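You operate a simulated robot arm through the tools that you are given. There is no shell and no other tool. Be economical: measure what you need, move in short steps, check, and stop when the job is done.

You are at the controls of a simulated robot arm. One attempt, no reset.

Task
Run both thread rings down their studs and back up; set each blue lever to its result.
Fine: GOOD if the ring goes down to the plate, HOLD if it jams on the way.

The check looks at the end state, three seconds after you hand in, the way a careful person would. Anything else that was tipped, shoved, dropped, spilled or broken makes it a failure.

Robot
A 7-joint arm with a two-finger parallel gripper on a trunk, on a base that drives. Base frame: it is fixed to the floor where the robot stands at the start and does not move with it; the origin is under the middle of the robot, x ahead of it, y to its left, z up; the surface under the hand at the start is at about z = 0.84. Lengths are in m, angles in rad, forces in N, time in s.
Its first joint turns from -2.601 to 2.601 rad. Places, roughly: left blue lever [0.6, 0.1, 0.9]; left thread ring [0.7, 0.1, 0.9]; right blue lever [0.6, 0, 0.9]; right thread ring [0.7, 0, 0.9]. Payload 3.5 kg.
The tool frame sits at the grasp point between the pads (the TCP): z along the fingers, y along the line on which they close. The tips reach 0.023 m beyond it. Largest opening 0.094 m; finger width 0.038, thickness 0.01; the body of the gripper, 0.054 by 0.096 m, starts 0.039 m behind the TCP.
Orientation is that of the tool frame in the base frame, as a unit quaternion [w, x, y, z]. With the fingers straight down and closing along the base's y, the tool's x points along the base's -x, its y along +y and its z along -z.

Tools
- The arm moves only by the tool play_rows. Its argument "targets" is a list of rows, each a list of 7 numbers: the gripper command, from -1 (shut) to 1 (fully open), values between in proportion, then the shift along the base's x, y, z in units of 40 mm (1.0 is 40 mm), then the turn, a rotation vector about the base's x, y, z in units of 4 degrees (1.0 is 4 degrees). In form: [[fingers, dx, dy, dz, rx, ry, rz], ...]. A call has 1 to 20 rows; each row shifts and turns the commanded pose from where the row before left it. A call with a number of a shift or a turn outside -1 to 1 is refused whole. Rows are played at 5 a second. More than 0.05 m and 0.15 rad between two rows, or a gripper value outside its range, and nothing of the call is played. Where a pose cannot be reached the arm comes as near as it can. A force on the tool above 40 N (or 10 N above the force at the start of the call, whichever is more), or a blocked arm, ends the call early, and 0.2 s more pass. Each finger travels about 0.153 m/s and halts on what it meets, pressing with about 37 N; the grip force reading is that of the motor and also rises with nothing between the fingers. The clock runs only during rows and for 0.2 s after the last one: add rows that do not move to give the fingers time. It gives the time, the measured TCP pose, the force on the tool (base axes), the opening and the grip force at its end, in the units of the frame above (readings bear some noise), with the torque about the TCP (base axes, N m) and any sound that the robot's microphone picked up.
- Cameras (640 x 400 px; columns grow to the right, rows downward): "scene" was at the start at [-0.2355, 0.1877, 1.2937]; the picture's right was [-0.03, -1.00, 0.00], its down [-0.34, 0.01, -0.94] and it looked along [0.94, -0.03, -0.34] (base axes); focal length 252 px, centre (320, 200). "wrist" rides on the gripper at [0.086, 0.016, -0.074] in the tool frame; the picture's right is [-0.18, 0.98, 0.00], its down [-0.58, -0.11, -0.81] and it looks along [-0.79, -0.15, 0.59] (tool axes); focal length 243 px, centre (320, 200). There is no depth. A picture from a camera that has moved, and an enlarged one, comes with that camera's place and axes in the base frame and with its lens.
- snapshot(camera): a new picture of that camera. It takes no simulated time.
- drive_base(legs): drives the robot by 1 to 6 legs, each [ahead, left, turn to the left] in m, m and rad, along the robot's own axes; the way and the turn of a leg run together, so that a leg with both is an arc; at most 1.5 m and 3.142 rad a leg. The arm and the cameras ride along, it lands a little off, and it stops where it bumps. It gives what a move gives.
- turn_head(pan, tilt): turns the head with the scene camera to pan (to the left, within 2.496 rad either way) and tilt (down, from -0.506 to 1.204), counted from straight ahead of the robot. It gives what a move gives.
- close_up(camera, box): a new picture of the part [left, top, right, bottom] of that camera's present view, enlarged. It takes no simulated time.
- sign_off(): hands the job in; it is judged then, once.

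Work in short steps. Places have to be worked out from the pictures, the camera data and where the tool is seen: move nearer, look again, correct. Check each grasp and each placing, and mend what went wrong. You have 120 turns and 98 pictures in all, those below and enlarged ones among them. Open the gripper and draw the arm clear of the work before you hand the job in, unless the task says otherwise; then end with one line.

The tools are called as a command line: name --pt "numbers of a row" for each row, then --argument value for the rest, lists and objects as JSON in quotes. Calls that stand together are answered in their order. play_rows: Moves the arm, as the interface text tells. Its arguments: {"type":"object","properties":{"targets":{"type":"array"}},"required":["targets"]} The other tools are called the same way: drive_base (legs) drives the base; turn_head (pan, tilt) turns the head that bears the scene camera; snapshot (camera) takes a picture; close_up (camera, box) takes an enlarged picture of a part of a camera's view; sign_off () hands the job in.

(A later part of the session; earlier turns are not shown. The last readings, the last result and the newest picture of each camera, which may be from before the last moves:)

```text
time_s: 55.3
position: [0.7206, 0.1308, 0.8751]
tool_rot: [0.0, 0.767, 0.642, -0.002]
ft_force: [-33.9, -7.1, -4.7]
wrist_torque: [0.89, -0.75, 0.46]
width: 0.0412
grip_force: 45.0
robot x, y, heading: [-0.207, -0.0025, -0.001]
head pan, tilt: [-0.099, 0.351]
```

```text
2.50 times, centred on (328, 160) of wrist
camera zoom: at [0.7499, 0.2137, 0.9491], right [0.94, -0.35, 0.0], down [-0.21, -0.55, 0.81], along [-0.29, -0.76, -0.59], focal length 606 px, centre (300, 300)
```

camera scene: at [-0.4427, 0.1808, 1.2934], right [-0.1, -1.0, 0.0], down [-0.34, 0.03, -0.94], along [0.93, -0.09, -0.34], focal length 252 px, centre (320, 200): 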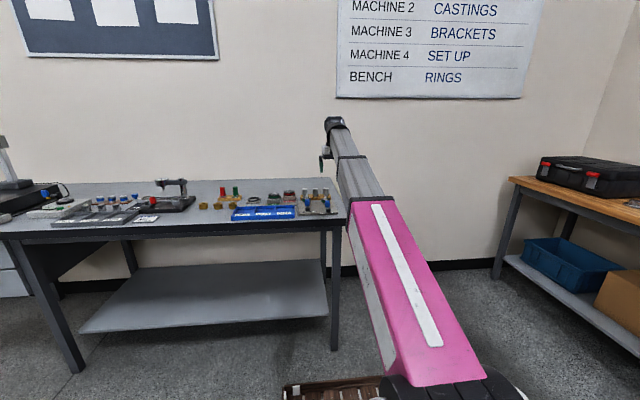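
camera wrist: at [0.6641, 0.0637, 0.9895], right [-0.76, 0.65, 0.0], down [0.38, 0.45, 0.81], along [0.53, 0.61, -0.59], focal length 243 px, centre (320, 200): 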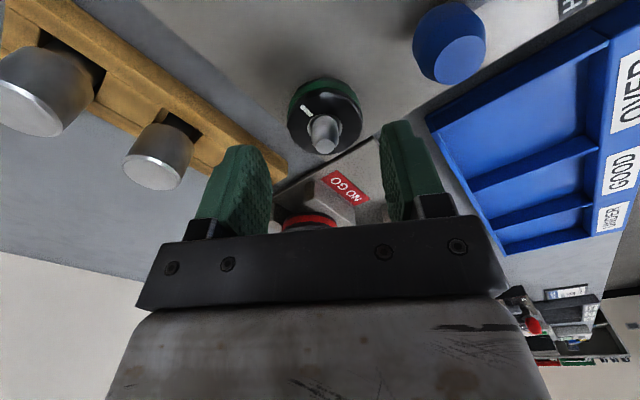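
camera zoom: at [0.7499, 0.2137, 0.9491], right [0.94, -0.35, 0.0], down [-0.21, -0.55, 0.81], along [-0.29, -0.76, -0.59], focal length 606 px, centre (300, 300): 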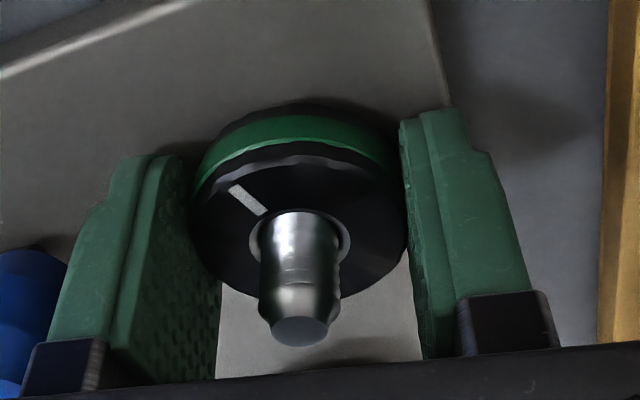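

Still turning, total about 160°, but a side load has built up in -x. I release, recentre, and check the free readings.

play_rows --pt "0.1 0 0 0 0 0 0" --pt "0.1 -0.025 -0.005 0 0 0 0" --pt "0.1 0 0 0 0 0 0" --pt "0.1 0 0 0 0 0 0"

close_up --camera "wrist" --box '[200, 80, 456, 240]'

play_rows --pt "-0.3 0 0 0 0 0 0" --pt "-0.3 0 0 0 0 0 0" --pt "-0.3 0 0 0 0 0 0"

play_rows --pt "-0.3 0 0 -0.0015 0 0 -1" --pt "-0.3 0 0 -0.0015 0 0 -1" --pt "-0.3 0 0 -0.0015 0 0 -1" --pt "-0.3 0 0 -0.0015 0 0 -1" --pt "-0.3 0 0 -0.0015 0 0 -1"

play_rows --pt "-0.3 0 0 -0.0015 0 0 -1" --pt "-0.3 0 0 -0.0015 0 0 -1" --pt "-0.3 0 0 -0.0015 0 0 -1" --pt "-0.3 0 0 -0.0015 0 0 -1" --pt "-0.3 0 0 -0.0015 0 0 -1"

close_up --camera "wrist" --box '[200, 80, 456, 240]'

```text
time_s: 56.3
position: [0.7218, 0.1302, 0.8756]
tool_rot: [0.002, 0.767, 0.642, -0.001]
ft_force: [3.9, 2.7, 3.8]
wrist_torque: [0.14, 0.02, -0.17]
width: 0.0502
grip_force: 0.0
robot x, y, heading: [-0.2072, 0.0006, 0.001]
head pan, tilt: [-0.099, 0.351]
```

```text
2.50 times, centred on (328, 160) of wrist
camera zoom: at [0.7508, 0.2132, 0.9492], right [0.94, -0.35, 0.0], down [-0.21, -0.55, 0.81], along [-0.28, -0.76, -0.59], focal length 606 px, centre (300, 300)
```

zoom: 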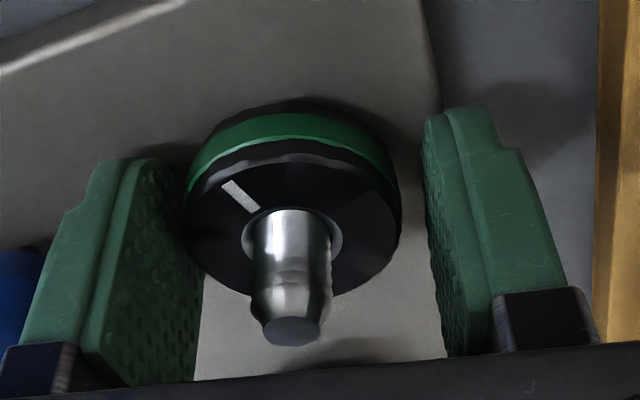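

```text
time_s: 57.1
position: [0.72, 0.1314, 0.8746]
tool_rot: [0.0, 0.766, 0.643, -0.002]
ft_force: [-8.7, 2.3, 6.5]
wrist_torque: [-0.07, 0.2, 0.05]
width: 0.0414
grip_force: 44.8
robot x, y, heading: [-0.2065, 0.0006, -0.001]
head pan, tilt: [-0.099, 0.351]
```

```text
time_s: 58.3
position: [0.7188, 0.1297, 0.8745]
tool_rot: [0.001, 0.866, 0.499, -0.001]
ft_force: [-11.7, -7.2, 29.0]
wrist_torque: [1.06, 1.1, 1.14]
width: 0.0412
grip_force: 45.5
robot x, y, heading: [-0.2084, 0.0009, 0.002]
head pan, tilt: [-0.099, 0.351]
```

```text
time_s: 59.5
position: [0.72, 0.1309, 0.8738]
tool_rot: [0.001, 0.94, 0.341, -0.001]
ft_force: [-17.3, -3.9, 24.9]
wrist_torque: [1.06, -0.06, 1.17]
width: 0.0411
grip_force: 44.7
robot x, y, heading: [-0.2047, -0.0022, 0.0]
head pan, tilt: [-0.099, 0.351]
```

```text
2.50 times, centred on (328, 160) of wrist
camera zoom: at [0.7945, 0.1738, 0.9492], right [0.49, -0.87, 0.0], down [-0.51, -0.29, 0.81], along [-0.7, -0.4, -0.59], focal length 606 px, centre (300, 300)
```

zoom: 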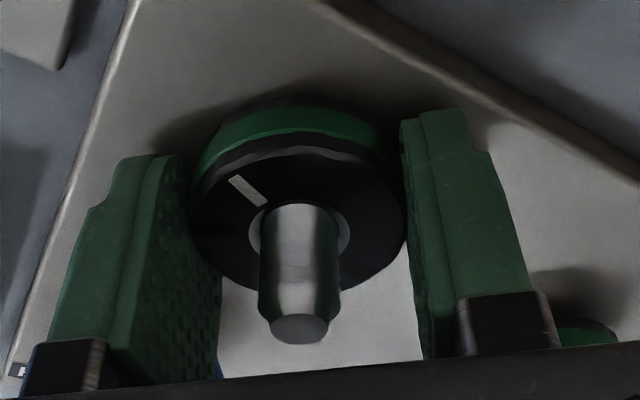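

Upward 25 N shows my fingertips now touch the plate; the ring itself still turned with the hand. I release, lift 1 mm, regrip and continue.

play_rows --pt "0.1 0 0 0 0 0 0" --pt "0.1 -0.01 0 0.04 0 0 0" --pt "0.1 0 0 0 0 0 0" --pt "-0.3 0 0 0 0 0 0" --pt "-0.3 0 0 0 0 0 0" --pt "-0.3 0 0 0 0 0 0"

play_rows --pt "-0.3 0 0 0 0 0 -1" --pt "-0.3 0 0 0 0 0 -1" --pt "-0.3 0 0 -0.001 0 0 -1" --pt "-0.3 0 0 -0.001 0 0 -1" --pt "-0.3 0 0 -0.001 0 0 -1"

play_rows --pt "-0.3 0 0 -0.002 0 0 -1" --pt "-0.3 0 0 -0.002 0 0 -1" --pt "-0.3 0 0 -0.002 0 0 -1" --pt "-0.3 0 0 -0.002 0 0 -1" --pt "-0.3 0 0 -0.002 0 0 -1"

close_up --camera "wrist" --box '[200, 80, 456, 240]'

```text
time_s: 60.9
position: [0.7198, 0.1309, 0.8748]
tool_rot: [0.0, 0.94, 0.341, -0.001]
ft_force: [2.2, -3.3, 5.0]
wrist_torque: [0.18, -0.27, 0.15]
width: 0.0414
grip_force: 44.7
robot x, y, heading: [-0.2047, 0.0025, 0.001]
head pan, tilt: [-0.099, 0.351]
```

```text
time_s: 62.1
position: [0.7192, 0.13, 0.8748]
tool_rot: [0.001, 0.985, 0.173, -0.001]
ft_force: [6.6, -0.8, 10.6]
wrist_torque: [0.52, -0.44, 1.21]
width: 0.0413
grip_force: 44.6
robot x, y, heading: [-0.2075, 0.0034, 0.005]
head pan, tilt: [-0.099, 0.351]
```

```text
time_s: 63.3
position: [0.7187, 0.1307, 0.8752]
tool_rot: [0.0, 0.99, 0.138, -0.003]
ft_force: [-9.5, -5.6, 13.1]
wrist_torque: [0.27, 0.23, 0.29]
width: 0.0412
grip_force: 45.2
out of reach, approached as far as the arm can: row 2, 3, 4, 5
robot x, y, heading: [-0.2043, -0.0048, 0.005]
head pan, tilt: [-0.099, 0.351]
```

```text
2.50 times, centred on (328, 160) of wrist
camera zoom: at [0.8045, 0.1389, 0.949], right [0.09, -1.0, 0.0], down [-0.59, -0.05, 0.81], along [-0.81, -0.07, -0.59], focal length 606 px, centre (300, 300)
```

zoom: 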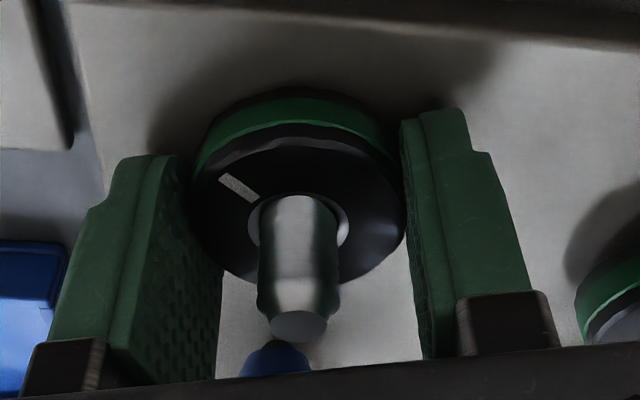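

The wrist is at its limit (~-164°), ring turned about 220° so far. I open, lift 2 mm, unwind the hand to +60°, and look at the ring meanwhile.

play_rows --pt "0.25 0 0 0 0 0 0" --pt "0.25 0 0 0.05 0 0 0" --pt "0.25 0 0 0 0 0 1" --pt "0.25 0 0 0 0 0 1" --pt "0.25 0 0 0 0 0 1" --pt "0.25 0 0 0 0 0 1" --pt "0.25 0 0 0 0 0 1" --pt "0.25 0 0 0 0 0 1" --pt "0.25 0 0 0 0 0 1" --pt "0.25 0 0 0 0 0 1" --pt "0.25 0 0 0 0 0 1" --pt "0.25 0 0 0 0 0 1" --pt "0.25 0 0 0 0 0 1" --pt "0.25 0 0 0 0 0 1" --pt "0.25 0 0 0 0 0 1" --pt "0.25 0 0 0 0 0 1" --pt "0.25 0 0 0 0 0 1" --pt "0.25 0 0 0 0 0 1" --pt "0.25 0 0 0 0 0 1" --pt "0.25 0 0 0 0 0 1"

play_rows --pt "0.25 0 0 0 0 0 1" --pt "0.25 0 0 0 0 0 1" --pt "0.25 0 0 0 0 0 1" --pt "0.25 0 0 0 0 0 1" --pt "0.25 0 0 0 0 0 1" --pt "0.25 0 0 0 0 0 1" --pt "0.25 0 0 0 0 0 1" --pt "0.25 0 0 0 0 0 1" --pt "0.25 0 0 0 0 0 1" --pt "0.25 0 0 0 0 0 1" --pt "0.25 0 0 0 0 0 1" --pt "0.25 0 0 0 0 0 1" --pt "0.25 0 0 0 0 0 1" --pt "0.25 0 0 0 0 0 1" --pt "0.25 0 0 0 0 0 1" --pt "0.25 0 0 0 0 0 1" --pt "0.25 0 0 0 0 0 1" --pt "0.25 0 0 0 0 0 1" --pt "0.25 0 0 0 0 0 1" --pt "0.25 0 0 0 0 0 1"

close_up --camera "wrist" --box '[200, 80, 456, 240]'

close_up --camera "scene" --box '[290, 185, 338, 215]'

```text
time_s: 67.5
position: [0.7183, 0.132, 0.8758]
tool_rot: [0.001, 0.72, 0.694, -0.001]
ft_force: [0.8, 0.1, 0.3]
wrist_torque: [0.01, -0.04, -0.03]
width: 0.0588
grip_force: 0.1
robot x, y, heading: [-0.2054, 0.001, 0.003]
head pan, tilt: [-0.099, 0.351]
```

```text
time_s: 71.7
position: [0.7205, 0.1311, 0.8771]
tool_rot: [0.002, 0.105, 0.994, 0.0]
ft_force: [0.3, 0.6, 0.5]
wrist_torque: [-0.01, -0.01, 0.0]
width: 0.0586
grip_force: 0.0
robot x, y, heading: [-0.2073, 0.0012, 0.005]
head pan, tilt: [-0.099, 0.351]
```

```text
2.50 times, centred on (328, 160) of wrist
camera zoom: at [0.6372, 0.165, 0.9506], right [0.38, 0.92, 0.0], down [0.54, -0.23, 0.81], along [0.75, -0.31, -0.59], focal length 606 px, centre (300, 300)
```

zoom: 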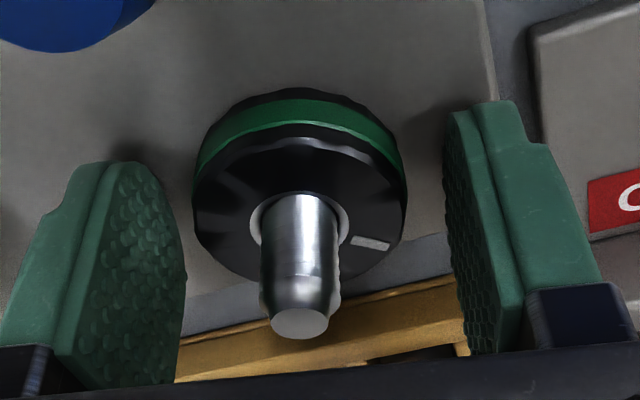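

```text
13.33 times, centred on (314, 200) of scene
camera zoom: at [-0.4425, 0.1809, 1.2934], right [-0.1, -1.0, 0.0], down [-0.34, 0.03, -0.94], along [0.93, -0.09, -0.34], focal length 3359 px, centre (400, 200)
```

zoom: 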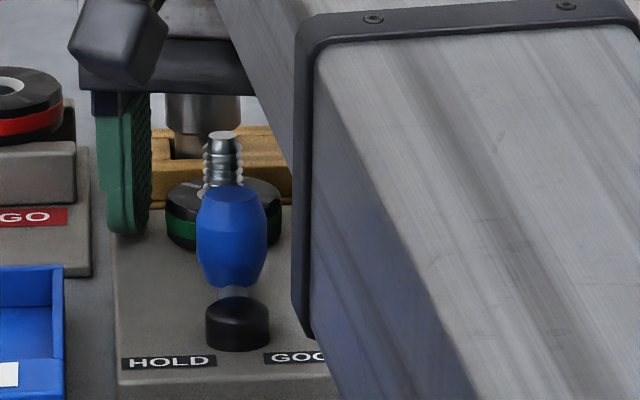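

The left ring is clearly further down than the right one. I regrip here (yaw ≈ -12°) and continue clockwise, watching for a definite stop.

play_rows --pt "-0.3 0 0 -0.02 0 0 0" --pt "-0.3 0 0 0 0 0 0" --pt "-0.3 0 0 0 0 0 0"

play_rows --pt "-0.3 0 0 -0.001 0 0 -1" --pt "-0.3 0 0 -0.001 0 0 -1" --pt "-0.3 0 0 -0.001 0 0 -1" --pt "-0.3 0 0 -0.001 0 0 -1" --pt "-0.3 0 0 -0.001 0 0 -1"

play_rows --pt "-0.3 0 0 -0.001 0 0 -1" --pt "-0.3 0 0 -0.001 0 0 -1" --pt "-0.3 0 0 -0.001 0 0 -1" --pt "-0.3 0 0 -0.001 0 0 -1" --pt "-0.3 0 0 -0.001 0 0 -1"

play_rows --pt "-0.3 0 0 -0.001 0 0 -1" --pt "-0.3 0 0 -0.001 0 0 -1" --pt "-0.3 0 0 -0.001 0 0 -1" --pt "-0.3 0 0 -0.001 0 0 -1" --pt "-0.3 0 0 -0.001 0 0 -1"

close_up --camera "wrist" --box '[200, 80, 456, 240]'

```text
time_s: 72.5
position: [0.7201, 0.1321, 0.876]
tool_rot: [0.001, 0.105, 0.995, -0.001]
ft_force: [-0.1, 0.3, 12.4]
wrist_torque: [-0.01, 0.51, 0.05]
width: 0.0412
grip_force: 45.6
robot x, y, heading: [-0.2066, 0.0008, -0.0]
head pan, tilt: [-0.099, 0.351]
```

```text
time_s: 73.7
position: [0.7208, 0.1308, 0.877]
tool_rot: [0.002, 0.276, 0.961, -0.001]
ft_force: [0.4, -0.9, -1.6]
wrist_torque: [0.01, 0.0, 0.91]
width: 0.0412
grip_force: 45.1
robot x, y, heading: [-0.2079, 0.0011, 0.003]
head pan, tilt: [-0.099, 0.351]
```

```text
time_s: 74.9
position: [0.7201, 0.1311, 0.875]
tool_rot: [0.002, 0.439, 0.899, -0.001]
ft_force: [1.3, 2.3, -1.2]
wrist_torque: [0.0, -0.1, 1.06]
width: 0.0414
grip_force: 44.9
robot x, y, heading: [-0.2071, 0.0003, 0.002]
head pan, tilt: [-0.099, 0.351]
```

```text
time_s: 76.1
position: [0.72, 0.1307, 0.876]
tool_rot: [0.002, 0.589, 0.808, 0.0]
ft_force: [2.4, 1.5, -0.2]
wrist_torque: [0.02, 0.0, 1.07]
width: 0.0412
grip_force: 45.0
robot x, y, heading: [-0.2057, 0.0027, 0.002]
head pan, tilt: [-0.099, 0.351]
```

```text
2.50 times, centred on (328, 160) of wrist
camera zoom: at [0.707, 0.2189, 0.9504], right [0.99, 0.13, 0.0], down [0.07, -0.58, 0.81], along [0.1, -0.8, -0.59], focal length 606 px, centre (300, 300)
```

zoom: 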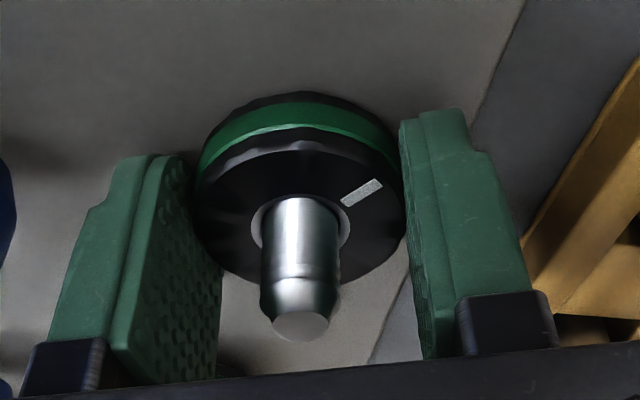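

The ring now slips in the grip at a steady 1.06 N m: it has stopped after about 210°. I release, raise, and inspect both rings for gaps to the plate.

play_rows --pt "0.25 0 0 0 0 0 0" --pt "0.25 0 0 0 0 0 0" --pt "0.25 0 0 0.8 0 0 0.5" --pt "0.25 0 0 1 0 0 1" --pt "0.25 0 0 1 0 0 1" --pt "0.25 0 0 1 0 0 1" --pt "0.25 0 0 0 0 0 1" --pt "0.25 0 0 0 0 0 1" --pt "0.25 0 0 0 0 0 1" --pt "0.25 0 0 0 0 0 1" --pt "0.25 0 0 0 0 0 1" --pt "0.25 0 0 0 0 0 1" --pt "0.25 0 0 0 0 0 1" --pt "0.25 0 0 0 0 0 1" --pt "0.25 0 0 0 0 0 1" --pt "0.25 0 0 0 0 0 1" --pt "0.25 0 0 0 0 0 1" --pt "0.25 0 0 0 0 0 1" --pt "0.25 0 0 0 0 0 1" --pt "0.25 0 0 0 0 0 1"

close_up --camera "scene" --box '[298, 190, 336, 214]'

snapshot --camera "wrist"

```text
time_s: 80.3
position: [0.7198, 0.1317, 1.0268]
tool_rot: [0.002, 0.017, 1.0, 0.0]
ft_force: [-0.4, 0.2, -0.7]
wrist_torque: [-0.02, 0.02, 0.0]
width: 0.0586
grip_force: 0.0
robot x, y, heading: [-0.2097, -0.0016, -0.001]
head pan, tilt: [-0.099, 0.351]
```

```text
16.00 times, centred on (317, 202) of scene
camera zoom: at [-0.4425, 0.1809, 1.2934], right [-0.1, -1.0, 0.0], down [-0.34, 0.03, -0.94], along [0.93, -0.09, -0.34], focal length 4030 px, centre (368, 168)
```

zoom: 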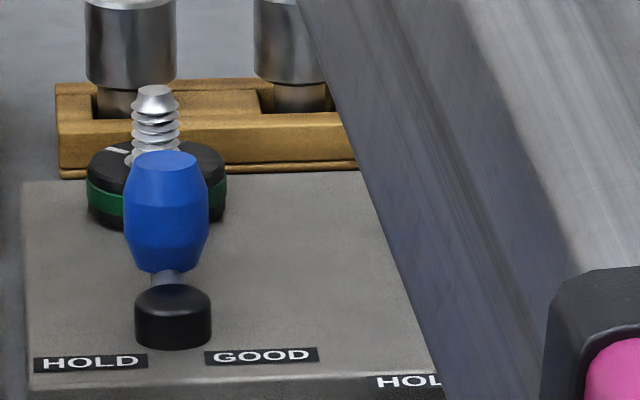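

```text
58 pictures are left
camera wrist: at [0.6321, 0.1506, 1.1008], right [0.22, 0.98, 0.0], down [0.57, -0.13, 0.81], along [0.79, -0.18, -0.59], focal length 243 px, centre (320, 200)
```

wrist: 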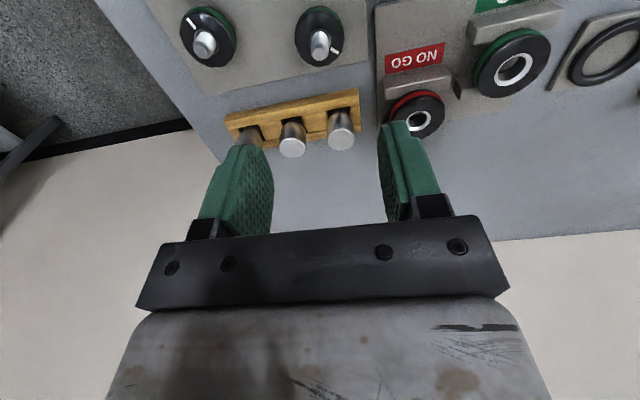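

close_up --camera "wrist" --box '[160, 0, 384, 140]'

```text
2.86 times, centred on (272, 70) of wrist
camera zoom: at [0.6321, 0.1506, 1.1008], right [0.22, 0.98, 0.0], down [0.57, -0.13, 0.81], along [0.79, -0.18, -0.59], focal length 693 px, centre (457, 571)
```

zoom: 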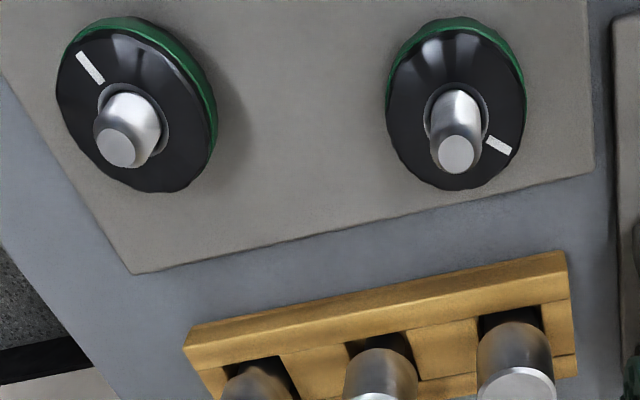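

The right ring casts a wide shadow (raised), the left one a tight one (seated on plate). Now I bring the left ring back up: wind the hand to about -150° above, descend and grip.

play_rows --pt "0.25 0 0 0 0 0 -1" --pt "0.25 0 0 0 0 0 -1" --pt "0.25 0 0 0 0 0 -1" --pt "0.25 0 0 0 0 0 -1" --pt "0.25 0 0 0 0 0 -1" --pt "0.25 0 0 0 0 0 -1" --pt "0.25 0 0 0 0 0 -1" --pt "0.25 0 0 0 0 0 -1" --pt "0.25 0 0 0 0 0 -1" --pt "0.25 0 0 0 0 0 -1" --pt "0.25 0 0 0 0 0 -1" --pt "0.25 0 0 0 0 0 -1" --pt "0.25 0 0 0 0 0 -1" --pt "0.25 0 0 0 0 0 -1" --pt "0.25 0 0 0 0 0 -1" --pt "0.25 0 0 0 0 0 -1" --pt "0.25 0 0 0 0 0 -1" --pt "0.25 0 0 0 0 0 -1" --pt "0.25 0 0 0 0 0 -1" --pt "0.25 0 0 0 0 0 -1"

play_rows --pt "0.25 0 0 0 0 0 -1" --pt "0.25 0 0 0 0 0 -1" --pt "0.25 0 0 0 0 0 -1" --pt "0.25 0 0 0 0 0 -1" --pt "0.25 0 0 0 0 0 -1" --pt "0.25 0 0 0 0 0 -1" --pt "0.25 0 0 0 0 0 -1" --pt "0.25 0 0 0 0 0 -1" --pt "0.25 0 0 0 0 0 -1" --pt "0.25 0 0 0 0 0 -1" --pt "0.25 0 0 0 0 0 -1" --pt "0.25 0 0 0 0 0 -1" --pt "0.25 0 0 0 0 0 -1" --pt "0.25 0 0 0 0 0 -1" --pt "0.25 0 0 -1 0 0 -1" --pt "0.25 0 0 -1 0 0 -1" --pt "0.25 0 0 -0.8 0 0 -1" --pt "0.25 0 0 -0.6 0 0 0" --pt "0.25 0 0 -0.35 0 0 0" --pt "0.25 0 0 0 0 0 0"

close_up --camera "wrist" --box '[200, 80, 456, 240]'

```text
time_s: 84.5
position: [0.719, 0.1293, 1.028]
tool_rot: [0.001, 0.657, 0.754, -0.001]
ft_force: [-0.1, 0.0, -0.1]
wrist_torque: [0.03, 0.01, -0.01]
width: 0.0586
grip_force: 0.1
robot x, y, heading: [-0.2044, -0.0034, 0.004]
head pan, tilt: [-0.099, 0.351]
```

```text
time_s: 88.7
position: [0.7212, 0.1297, 0.8761]
tool_rot: [0.001, 0.966, 0.258, -0.002]
ft_force: [0.6, 0.0, -0.2]
wrist_torque: [-0.02, 0.0, 0.03]
width: 0.0588
grip_force: 0.2
robot x, y, heading: [-0.207, 0.0002, -0.003]
head pan, tilt: [-0.099, 0.351]
```

```text
2.50 times, centred on (328, 160) of wrist
camera zoom: at [0.8029, 0.1591, 0.9503], right [0.33, -0.94, 0.0], down [-0.56, -0.19, 0.81], along [-0.76, -0.27, -0.59], focal length 606 px, centre (300, 300)
```

zoom: 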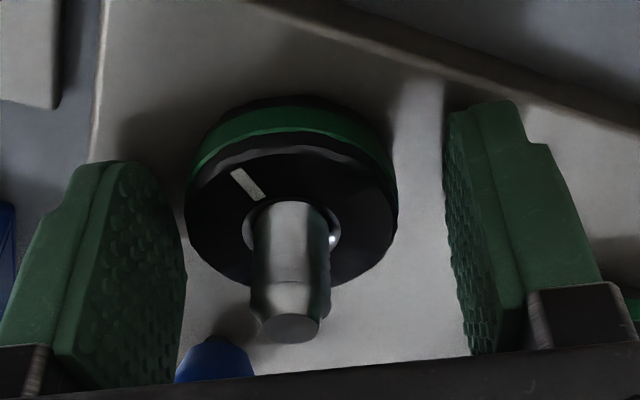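

Off 1.7 mm; I recentre, grip, and turn counter-clockwise with upward feed.

play_rows --pt "0.25 -0.015 0.04 0 0 0 0" --pt "-0.3 0 0 0 0 0 0" --pt "-0.3 0 0 0 0 0 0" --pt "-0.3 0 0 0 0 0 0"

play_rows --pt "-0.3 0 0 0.003 0 0 1" --pt "-0.3 0 0 0.003 0 0 1" --pt "-0.3 0 0 0.003 0 0 1" --pt "-0.3 0 0 0.003 0 0 1" --pt "-0.3 0 0 0.003 0 0 1" --pt "-0.3 0 0 0.003 0 0 1" --pt "-0.3 0 0 0.003 0 0 1" --pt "-0.3 0 0 0.003 0 0 1" --pt "-0.3 0 0 0.003 0 0 1" --pt "-0.3 0 0 0.003 0 0 1"

close_up --camera "wrist" --box '[200, 80, 456, 240]'

```text
time_s: 89.7
position: [0.7215, 0.1309, 0.8777]
tool_rot: [0.001, 0.966, 0.258, -0.002]
ft_force: [4.6, -6.3, -1.2]
wrist_torque: [0.2, 0.12, -0.02]
width: 0.0413
grip_force: 45.1
robot x, y, heading: [-0.2061, 0.0032, -0.001]
head pan, tilt: [-0.099, 0.351]
```

```text
time_s: 91.9
position: [0.7198, 0.132, 0.8785]
tool_rot: [0.002, 0.819, 0.574, -0.001]
ft_force: [19.8, -14.8, -2.4]
wrist_torque: [-0.25, -0.19, 0.0]
width: 0.0411
grip_force: 44.6
robot x, y, heading: [-0.2052, 0.0011, 0.004]
head pan, tilt: [-0.099, 0.351]
```

```text
2.50 times, centred on (328, 160) of wrist
camera zoom: at [0.7634, 0.2079, 0.9523], right [0.86, -0.51, 0.0], down [-0.3, -0.51, 0.81], along [-0.41, -0.7, -0.59], focal length 606 px, centre (300, 300)
```

zoom: 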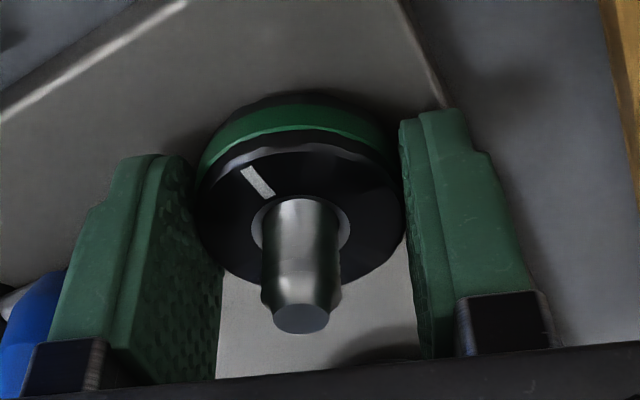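

Freely turning up with matched feed (~11 mm/turn lead). I continue, bleeding off the side load.

play_rows --pt "-0.3 0.007 -0.006 0.003 0 0 1" --pt "-0.3 0.007 -0.006 0.003 0 0 1" --pt "-0.3 0 0 0.003 0 0 1" --pt "-0.3 0 0 0.003 0 0 1" --pt "-0.3 0 0 0.003 0 0 1" --pt "-0.3 0 0 0.003 0 0 1" --pt "-0.3 0 0 0.003 0 0 1" --pt "-0.3 0 0 0.003 0 0 1" --pt "-0.3 0 0 0.003 0 0 1" --pt "-0.3 0 0 0.003 0 0 1"

play_rows --pt "-0.3 0 0 0.003 0 0 1" --pt "-0.3 0 0 0.003 0 0 1" --pt "-0.3 0 0 0.003 0 0 1" --pt "-0.3 0 0 0.003 0 0 1" --pt "-0.3 0 0 0.003 0 0 1" --pt "-0.3 0 0 0.003 0 0 1" --pt "-0.3 0 0 0.003 0 0 1"

```text
time_s: 94.1
position: [0.7188, 0.1313, 0.8794]
tool_rot: [0.002, 0.573, 0.819, -0.001]
ft_force: [10.3, -9.4, -2.9]
wrist_torque: [0.4, -0.53, 0.01]
width: 0.0412
grip_force: 44.7
robot x, y, heading: [-0.2049, 0.0005, -0.001]
head pan, tilt: [-0.099, 0.351]
```

```text
time_s: 95.7
position: [0.7191, 0.1319, 0.88]
tool_rot: [0.001, 0.358, 0.934, 0.0]
ft_force: [-8.7, -6.5, 1.4]
wrist_torque: [-0.27, -0.38, 0.01]
width: 0.0411
grip_force: 45.3
robot x, y, heading: [-0.2082, 0.0005, 0.004]
head pan, tilt: [-0.099, 0.351]
```

Smooth. I continue to about yaw +40°, then check the mark.

play_rows --pt "-0.3 -0.005 -0.005 0.003 0 0 1" --pt "-0.3 0 0 0.003 0 0 1" --pt "-0.3 0 0 0.003 0 0 1" --pt "-0.3 0 0 0.003 0 0 1" --pt "-0.3 0 0 0.003 0 0 1" --pt "-0.3 0 0 0.003 0 0 1" --pt "-0.3 0 0 0.003 0 0 1" --pt "-0.3 0 0 0.003 0 0 1" --pt "-0.3 0 0 0.003 0 0 1" --pt "-0.3 0 0 0.003 0 0 1"

play_rows --pt "-0.3 0 0 0.003 0 0 1" --pt "-0.3 0 0 0.003 0 0 1" --pt "-0.3 0 0 0.003 0 0 1" --pt "-0.3 0 0 0.003 0 0 1" --pt "-0.3 0 0 0.003 0 0 1" --pt "-0.3 0 0 0.003 0 0 1" --pt "-0.3 0 0 0.003 0 0 1" --pt "-0.3 0 0 0.003 0 0 1" --pt "-0.3 0 0 0.003 0 0 1" --pt "-0.3 0 0 0.003 0 0 1"

close_up --camera "wrist" --box '[200, 80, 456, 240]'

```text
time_s: 97.9
position: [0.7187, 0.1311, 0.8822]
tool_rot: [0.002, 0.018, 1.0, 0.0]
ft_force: [-19.2, -9.6, 11.9]
wrist_torque: [-0.62, -0.26, -0.05]
width: 0.041
grip_force: 45.1
robot x, y, heading: [-0.2052, -0.0004, 0.003]
head pan, tilt: [-0.099, 0.351]
```

```text
time_s: 100.1
position: [0.7203, 0.1291, 0.8836]
tool_rot: [0.001, -0.325, 0.946, 0.0]
ft_force: [-10.3, -23.2, 12.6]
wrist_torque: [-0.6, 0.85, -0.03]
width: 0.0411
grip_force: 44.9
robot x, y, heading: [-0.2096, 0.0018, -0.001]
head pan, tilt: [-0.099, 0.351]
```

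```text
2.50 times, centred on (328, 160) of wrist
camera zoom: at [0.6396, 0.0905, 0.9572], right [-0.46, 0.89, 0.0], down [0.52, 0.27, 0.81], along [0.72, 0.37, -0.59], focal length 606 px, centre (300, 300)
```

zoom: 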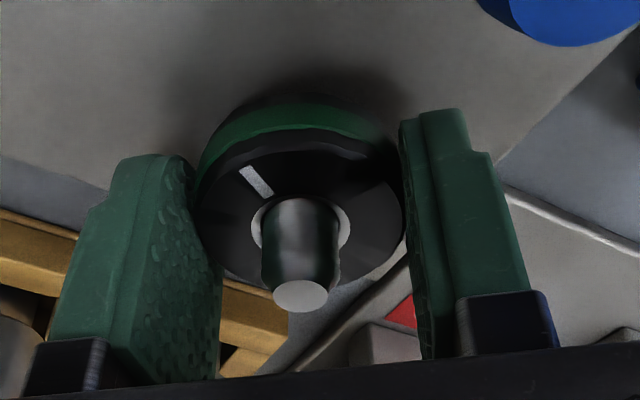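

Another ~42° returns the ring to its starting angle; I finish it with side load eased.

play_rows --pt "-0.3 -0.005 -0.012 0.002 0 0 1" --pt "-0.3 0 -0.005 0.002 0 0 1" --pt "-0.3 0 0 0.0025 0 0 1" --pt "-0.3 0 0 0.0025 0 0 1" --pt "-0.3 0 0 0.0025 0 0 1" --pt "-0.3 0 0 0.0025 0 0 1" --pt "-0.3 0 0 0.0025 0 0 1" --pt "-0.3 0 0 0.0025 0 0 1" --pt "-0.3 0 0 0.0025 0 0 1" --pt "-0.3 0 0 0.0025 0 0 1"

play_rows --pt "0.2 0 0 0 0 0 0" --pt "0.25 0 0 0 0 0 0" --pt "0.25 0 0 0.7 0 0 0" --pt "0.25 0 0 1 0 0 -1" --pt "0.25 0 0 1 0 0 -1" --pt "0.25 0 0 1 0 0 -1" --pt "0.25 0 0 0 0 0 -1" --pt "0.25 0 0 0 0 0 -1" --pt "0.25 0 0 0 0 0 -1" --pt "0.25 0 0 0 0 0 -1" --pt "0.25 0 0 0 0 0 -1" --pt "0.25 0 0 0 0 0 -1" --pt "0.25 0 0 0 0 0 -1" --pt "0.25 0 0 0 0 0 -1" --pt "0.25 0 0 0 0 0 -1" --pt "0.25 0 0 0 0 0 -1" --pt "0.25 0 0 0 0 0 -1" --pt "0.25 0 0 0 0 0 -1" --pt "0.25 0 0 0 0 0 -1" --pt "0.25 0 0 0 0 0 -1"

close_up --camera "scene" --box '[298, 190, 336, 214]'

snapshot --camera "wrist"

```text
time_s: 102.3
position: [0.7201, 0.1328, 0.8821]
tool_rot: [0.003, -0.629, 0.777, 0.002]
ft_force: [13.5, -7.2, 8.5]
wrist_torque: [-0.04, -0.18, -0.47]
width: 0.0411
grip_force: 45.2
robot x, y, heading: [-0.211, 0.0031, -0.003]
head pan, tilt: [-0.099, 0.351]
```

```text
time_s: 106.5
position: [0.7199, 0.1305, 1.031]
tool_rot: [0.002, -0.087, 0.996, 0.0]
ft_force: [0.7, 0.1, -0.4]
wrist_torque: [0.0, 0.01, 0.01]
width: 0.0588
grip_force: 0.0
robot x, y, heading: [-0.2066, 0.0003, 0.001]
head pan, tilt: [-0.099, 0.351]
```

```text
16.00 times, centred on (317, 202) of scene
camera zoom: at [-0.4425, 0.1809, 1.2934], right [-0.1, -1.0, 0.0], down [-0.34, 0.03, -0.94], along [0.93, -0.09, -0.34], focal length 4030 px, centre (368, 168)
```

zoom: 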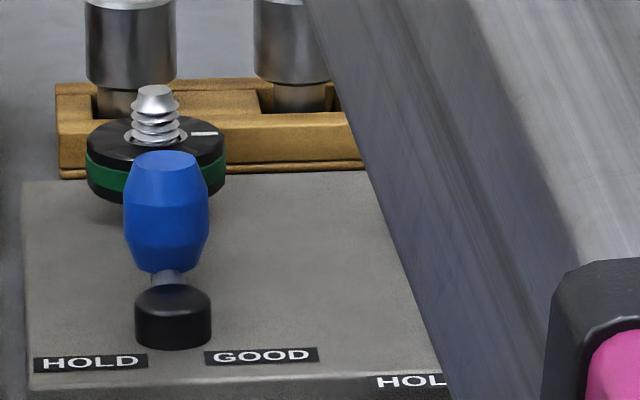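

```text
52 pictures are left
camera wrist: at [0.6297, 0.1321, 1.1056], right [0.01, 1.0, 0.0], down [0.59, -0.01, 0.81], along [0.81, -0.01, -0.59], focal length 243 px, centre (320, 200)
```

wrist: 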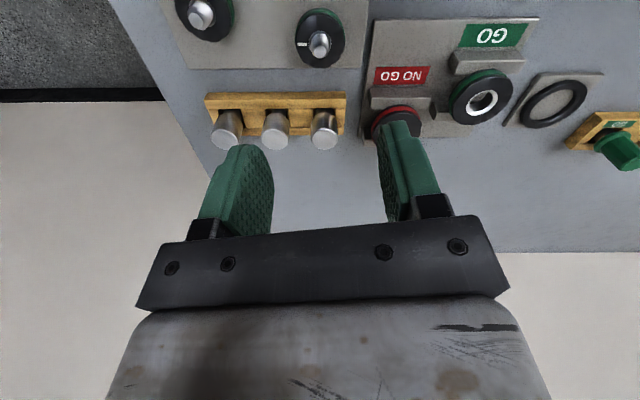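

The left ring is back exactly at its start height and mark angle. Now over to the right ring to re-test the jam with clear fingertips.

play_rows --pt "0.25 -0.032 -0.128 0 0 0 -1" --pt "0.25 -0.032 -0.128 0 0 0 -1" --pt "0.25 -0.032 -0.128 0 0 0 -1" --pt "0.25 -0.032 -0.128 0 0 0 -1" --pt "0.25 -0.032 -0.128 0 0 0 -1" --pt "0.25 -0.032 -0.128 0 0 0 -1" --pt "0.25 -0.032 -0.128 0 0 0 -1" --pt "0.25 -0.032 -0.128 0 0 0 -1" --pt "0.25 -0.032 -0.128 0 0 0 -1" --pt "0.25 -0.032 -0.128 0 0 0 -1" --pt "0.25 -0.032 -0.128 0 0 0 -1" --pt "0.25 -0.032 -0.128 0 0 0 -1" --pt "0.25 -0.032 -0.128 0 0 0 -1" --pt "0.25 -0.032 -0.128 0 0 0 -1" --pt "0.25 -0.032 -0.128 0 0 0 -1" --pt "0.25 -0.032 -0.128 0 0 0 -1" --pt "0.25 -0.032 -0.128 0 0 0 -1" --pt "0.25 -0.032 -0.128 0 0 0 -1" --pt "0.25 0 0 -0.8 0 0 0" --pt "0.25 0 0 -0.8 0 0 0"

play_rows --pt "0.25 0 0 -0.8 0 0 0" --pt "0.25 0 0 0 0 0 0" --pt "0.25 0 0 0 0 0 0"

snapshot --camera "wrist"

```text
time_s: 110.7
position: [0.6941, 0.0383, 0.9664]
tool_rot: [0.001, 0.516, 0.856, -0.001]
ft_force: [-0.3, 0.2, -0.1]
wrist_torque: [-0.03, 0.02, 0.02]
width: 0.0587
grip_force: 0.0
robot x, y, heading: [-0.2096, 0.0017, 0.004]
head pan, tilt: [-0.099, 0.351]
```

```text
time_s: 111.5
position: [0.694, 0.0385, 0.933]
tool_rot: [0.001, 0.516, 0.857, -0.001]
ft_force: [-0.1, 0.5, -0.4]
wrist_torque: [0.01, -0.01, -0.02]
width: 0.0589
grip_force: 0.1
robot x, y, heading: [-0.2086, -0.0022, -0.004]
head pan, tilt: [-0.099, 0.351]
```

```text
51 pictures are left
camera wrist: at [0.6666, 0.1238, 1.0075], right [0.95, 0.3, 0.0], down [0.17, -0.56, 0.81], along [0.24, -0.77, -0.59], focal length 243 px, centre (320, 200)
```

wrist: 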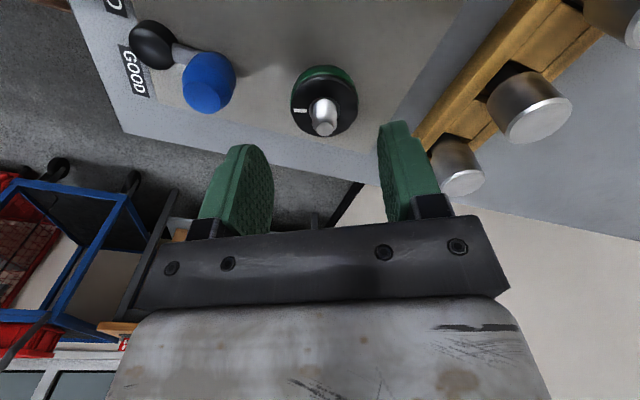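

Off by 2.5 mm in x. I correct, descend to ~0.877, grip, and turn clockwise in two 12° steps as the jam test.

play_rows --pt "0.25 0.06 0.02 0 0 0 0" --pt "0.25 0 0 -0.5 0 0 0" --pt "0.25 0 0 -0.5 0 0 0" --pt "0.25 0 0 -0.4 0 0 0" --pt "0.25 0 0 0 0 0 0" --pt "-0.3 0 0 0 0 0 0" --pt "-0.3 0 0 0 0 0 0" --pt "-0.3 0 0 0 0 0 0"

close_up --camera "wrist" --box '[200, 80, 456, 240]'

play_rows --pt "-0.3 0 0 0 0 0 -1" --pt "-0.3 0 0 0 0 0 -1" --pt "-0.3 0 0 0 0 0 -1"

play_rows --pt "-0.3 0 0 0 0 0 -1" --pt "-0.3 0 0 0 0 0 -1" --pt "-0.3 0 0 0 0 0 -1"

play_rows --pt "-0.3 0 0 0 0 0 -1" --pt "-0.3 0 0 0 0 0 -1" --pt "-0.3 0 0 0 0 0 -1"

close_up --camera "wrist" --box '[200, 80, 456, 240]'

```text
time_s: 113.3
position: [0.6967, 0.0411, 0.8817]
tool_rot: [0.001, 0.516, 0.857, -0.001]
ft_force: [-0.5, -0.2, -2.9]
wrist_torque: [-0.02, -0.06, -0.02]
width: 0.0412
grip_force: 45.2
robot x, y, heading: [-0.2104, -0.0017, 0.001]
head pan, tilt: [-0.099, 0.351]
```

```text
2.50 times, centred on (328, 160) of wrist
camera zoom: at [0.6684, 0.1259, 0.9549], right [0.95, 0.3, 0.0], down [0.17, -0.56, 0.81], along [0.24, -0.77, -0.59], focal length 606 px, centre (300, 300)
```

zoom: 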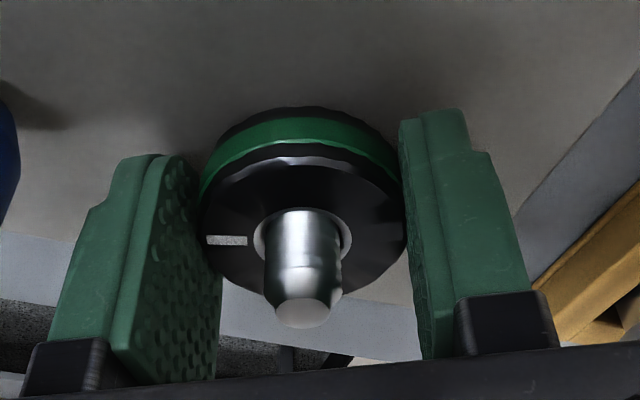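

```text
time_s: 114.1
position: [0.6973, 0.0411, 0.8806]
tool_rot: [0.001, 0.602, 0.798, -0.001]
ft_force: [-3.3, -2.3, 5.7]
wrist_torque: [-0.09, 0.12, 0.84]
width: 0.0416
grip_force: 44.6
robot x, y, heading: [-0.2044, 0.0036, 0.001]
head pan, tilt: [-0.099, 0.351]
```

```text
time_s: 114.9
position: [0.6985, 0.041, 0.8799]
tool_rot: [0.001, 0.683, 0.73, -0.002]
ft_force: [-13.8, -2.7, 8.7]
wrist_torque: [0.0, 0.06, 1.01]
width: 0.041
grip_force: 45.4
robot x, y, heading: [-0.2026, -0.0022, -0.004]
head pan, tilt: [-0.099, 0.351]
```

```text
time_s: 115.7
position: [0.6982, 0.0403, 0.8803]
tool_rot: [0.001, 0.755, 0.656, -0.002]
ft_force: [-18.6, -5.5, 7.9]
wrist_torque: [-0.09, 0.24, 0.53]
width: 0.0413
grip_force: 44.8
robot x, y, heading: [-0.2051, 0.0006, -0.0]
head pan, tilt: [-0.099, 0.351]
```

```text
2.50 times, centred on (328, 160) of wrist
camera zoom: at [0.7246, 0.1237, 0.9539], right [0.95, -0.32, 0.0], down [-0.19, -0.56, 0.81], along [-0.26, -0.77, -0.59], focal length 606 px, centre (300, 300)
```

zoom: 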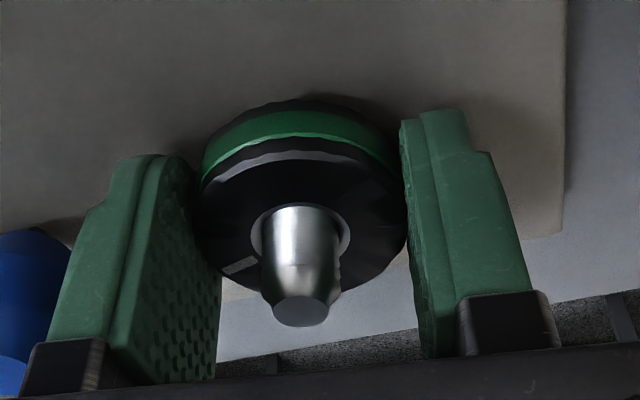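

Confirmed: with fingertips clear of the plate the ring slipped ~32° of 36° at ~1 N m: the right ring jams → HOLD. I regrip relaxed and turn it back 84° counter-clockwise to its start.

play_rows --pt "0.1 0 0 0 0 0 0" --pt "0.1 -0.01 -0.01 -0.02 0 0 0" --pt "0.1 0 0 0 0 0 0" --pt "-0.3 0 0 0 0 0 0" --pt "-0.3 0 0 0 0 0 0" --pt "-0.3 0 0 0 0 0 0"

play_rows --pt "-0.3 0 0 0.003 0 0 1" --pt "-0.3 0 0 0.003 0 0 1" --pt "-0.3 0 0 0.003 0 0 1" --pt "-0.3 0 0 0.003 0 0 1" --pt "-0.3 0 0 0.003 0 0 1" --pt "-0.3 0 0 0.003 0 0 1" --pt "-0.3 0 0 0.003 0 0 1" --pt "-0.3 0 0 0.003 0 0 1" --pt "-0.3 0 0 0.003 0 0 1" --pt "-0.3 0 0 0.003 0 0 1"

play_rows --pt "-0.3 0 0 0.003 0 0 1" --pt "-0.3 0 0 0.003 0 0 1" --pt "-0.3 0 0 0.003 0 0 1" --pt "-0.3 0 0 0.003 0 0 1" --pt "-0.3 0 0 0.003 0 0 1" --pt "-0.3 0 0 0.003 0 0 1" --pt "-0.3 0 0 0.003 0 0 1" --pt "-0.3 0 0 0.003 0 0 1" --pt "-0.3 0 0 0.003 0 0 1" --pt "-0.3 0 0 0.003 0 0 1"

close_up --camera "wrist" --box '[200, 80, 456, 240]'

```text
time_s: 117.1
position: [0.6987, 0.0413, 0.8778]
tool_rot: [0.001, 0.756, 0.655, -0.001]
ft_force: [-8.4, 2.7, -1.6]
wrist_torque: [0.01, 0.22, -0.03]
width: 0.041
grip_force: 44.9
robot x, y, heading: [-0.2078, 0.0013, 0.004]
head pan, tilt: [-0.099, 0.351]
```

```text
time_s: 119.3
position: [0.6962, 0.04, 0.8798]
tool_rot: [0.002, 0.485, 0.875, 0.0]
ft_force: [-9.5, 2.6, 1.9]
wrist_torque: [0.01, 0.58, -0.03]
width: 0.0415
grip_force: 45.2
robot x, y, heading: [-0.2047, 0.0004, 0.0]
head pan, tilt: [-0.099, 0.351]
```

```text
time_s: 121.5
position: [0.6982, 0.039, 0.8811]
tool_rot: [0.003, 0.157, 0.988, 0.0]
ft_force: [-9.6, 0.2, 11.9]
wrist_torque: [0.4, 0.23, -0.65]
width: 0.0417
grip_force: 44.9
robot x, y, heading: [-0.2056, 0.0024, -0.001]
head pan, tilt: [-0.099, 0.351]
```

```text
2.50 times, centred on (328, 160) of wrist
camera zoom: at [0.6195, 0.0814, 0.9545], right [0.48, 0.88, 0.0], down [0.51, -0.28, 0.81], along [0.71, -0.39, -0.59], focal length 606 px, centre (300, 300)
```

zoom: 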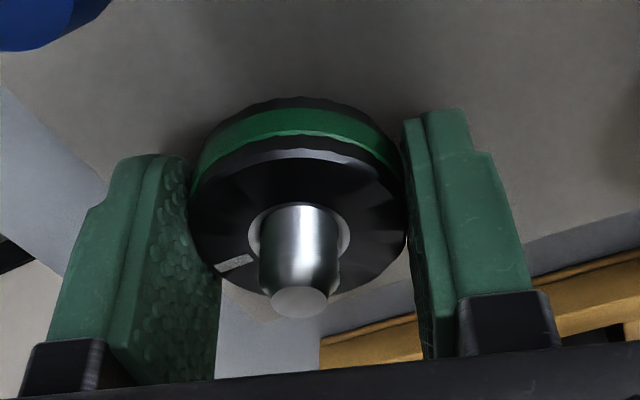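

Turning back was free until a top-end resistance. I release, raise, straighten the hand and check.

play_rows --pt "0.1 0 0 0 0 0 0" --pt "0.25 0 0 0 0 0 0" --pt "0.25 0 0 0.7 0 0 0" --pt "0.25 0 0 1 0 0 1" --pt "0.25 0 0 1 0 0 1" --pt "0.25 0 0 1 0 0 1" --pt "0.25 -0.9 0 0 0 0 1" --pt "0.25 -0.9 0 0 0 0 0.5" --pt "0.25 -0.9 0 0 0 0 0" --pt "0.25 0 0 0 0 0 0"

close_up --camera "scene" --box '[298, 190, 336, 214]'

snapshot --camera "wrist"

```text
time_s: 123.7
position: [0.5908, 0.039, 1.0268]
tool_rot: [0.001, 0.0, 1.0, 0.0]
ft_force: [0.3, 0.6, -0.7]
wrist_torque: [-0.05, -0.01, 0.0]
width: 0.0589
grip_force: 0.0
robot x, y, heading: [-0.2063, -0.0028, 0.002]
head pan, tilt: [-0.099, 0.351]
```

```text
16.00 times, centred on (317, 202) of scene
camera zoom: at [-0.4425, 0.1809, 1.2934], right [-0.1, -1.0, 0.0], down [-0.34, 0.03, -0.94], along [0.93, -0.09, -0.34], focal length 4030 px, centre (368, 168)
```

zoom: 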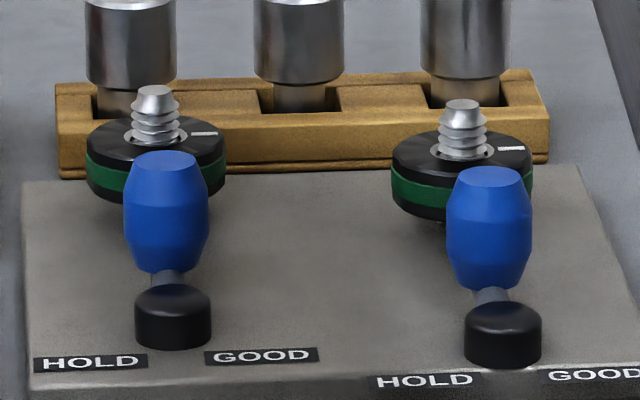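

```text
46 pictures are left
camera wrist: at [0.5024, 0.0555, 1.1014], right [0.18, 0.98, 0.0], down [0.58, -0.11, 0.81], along [0.79, -0.15, -0.59], focal length 243 px, centre (320, 200)
```

wrist: 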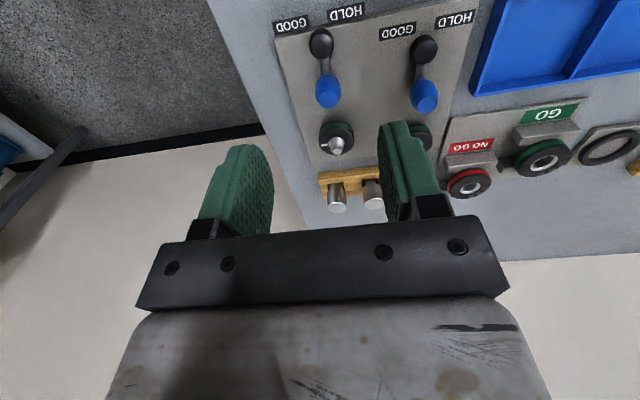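

Both rings are back at their starting height and angle. Now the levers: right → HOLD (+y), left → GOOD (-y). I close the fingers and go down beside the right knob, on its -y side.

play_rows --pt "-1 0.53 -0.9 0 0 0 0" --pt "-1 0 0 -1 0 0 0" --pt "-1 0 0 -1 0 0 0" --pt "-1 0 0 -0.8 0 0 0" --pt "-1 0 0 -0.4 0 0 0" --pt "-1 0 0 0 0 0 0" --pt "-1 0 0 0 0 0 0"

snapshot --camera "wrist"

close_up --camera "scene" --box '[290, 180, 354, 220]'

```text
time_s: 125.3
position: [0.6119, 0.0033, 0.9013]
tool_rot: [0.001, 0.0, 1.0, 0.0]
ft_force: [-0.1, 0.2, -0.2]
wrist_torque: [-0.03, -0.01, 0.01]
width: 0.0
grip_force: 37.3
robot x, y, heading: [-0.2058, -0.001, 0.0]
head pan, tilt: [-0.099, 0.351]
```

```text
45 pictures are left
camera wrist: at [0.5227, 0.0198, 0.9765], right [0.19, 0.98, 0.0], down [0.58, -0.11, 0.81], along [0.79, -0.15, -0.59], focal length 243 px, centre (320, 200)
```

wrist: 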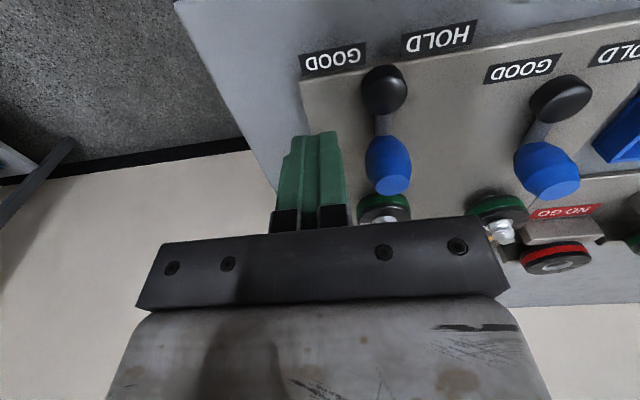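

```text
10.00 times, centred on (322, 200) of scene
camera zoom: at [-0.4425, 0.1809, 1.2934], right [-0.1, -1.0, 0.0], down [-0.34, 0.03, -0.94], along [0.93, -0.09, -0.34], focal length 2519 px, centre (300, 200)
```

zoom: 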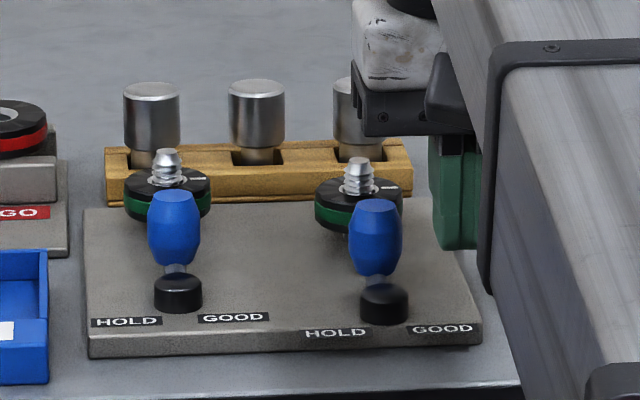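

The knob leans away from the labels around a pivot cap near (0.592, 0.038). I push it gently toward +y in small steps and watch.

play_rows --pt "-1 0 0.2 0 0 0 0" --pt "-1 0 0.15 0 0 0 0" --pt "-1 0 0.15 0 0 0 0" --pt "-1 0 0.15 0 0 0 0" --pt "-1 0 0.15 0 0 0 0" --pt "-1 0 0 0 0 0 0"

snapshot --camera "wrist"

```text
time_s: 126.7
position: [0.6111, 0.0352, 0.8998]
tool_rot: [0.002, 0.002, 1.0, -0.001]
ft_force: [0.2, 0.1, -0.3]
wrist_torque: [-0.02, -0.01, 0.02]
width: 0.0
grip_force: 37.0
robot x, y, heading: [-0.2079, -0.001, 0.004]
head pan, tilt: [-0.099, 0.351]
```

```text
43 pictures are left
camera wrist: at [0.5224, 0.0522, 0.9743], right [0.19, 0.98, 0.0], down [0.58, -0.11, 0.81], along [0.79, -0.15, -0.59], focal length 243 px, centre (320, 200)
```

wrist: 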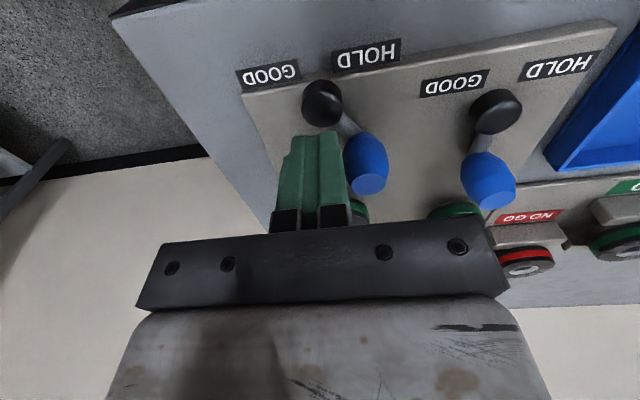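

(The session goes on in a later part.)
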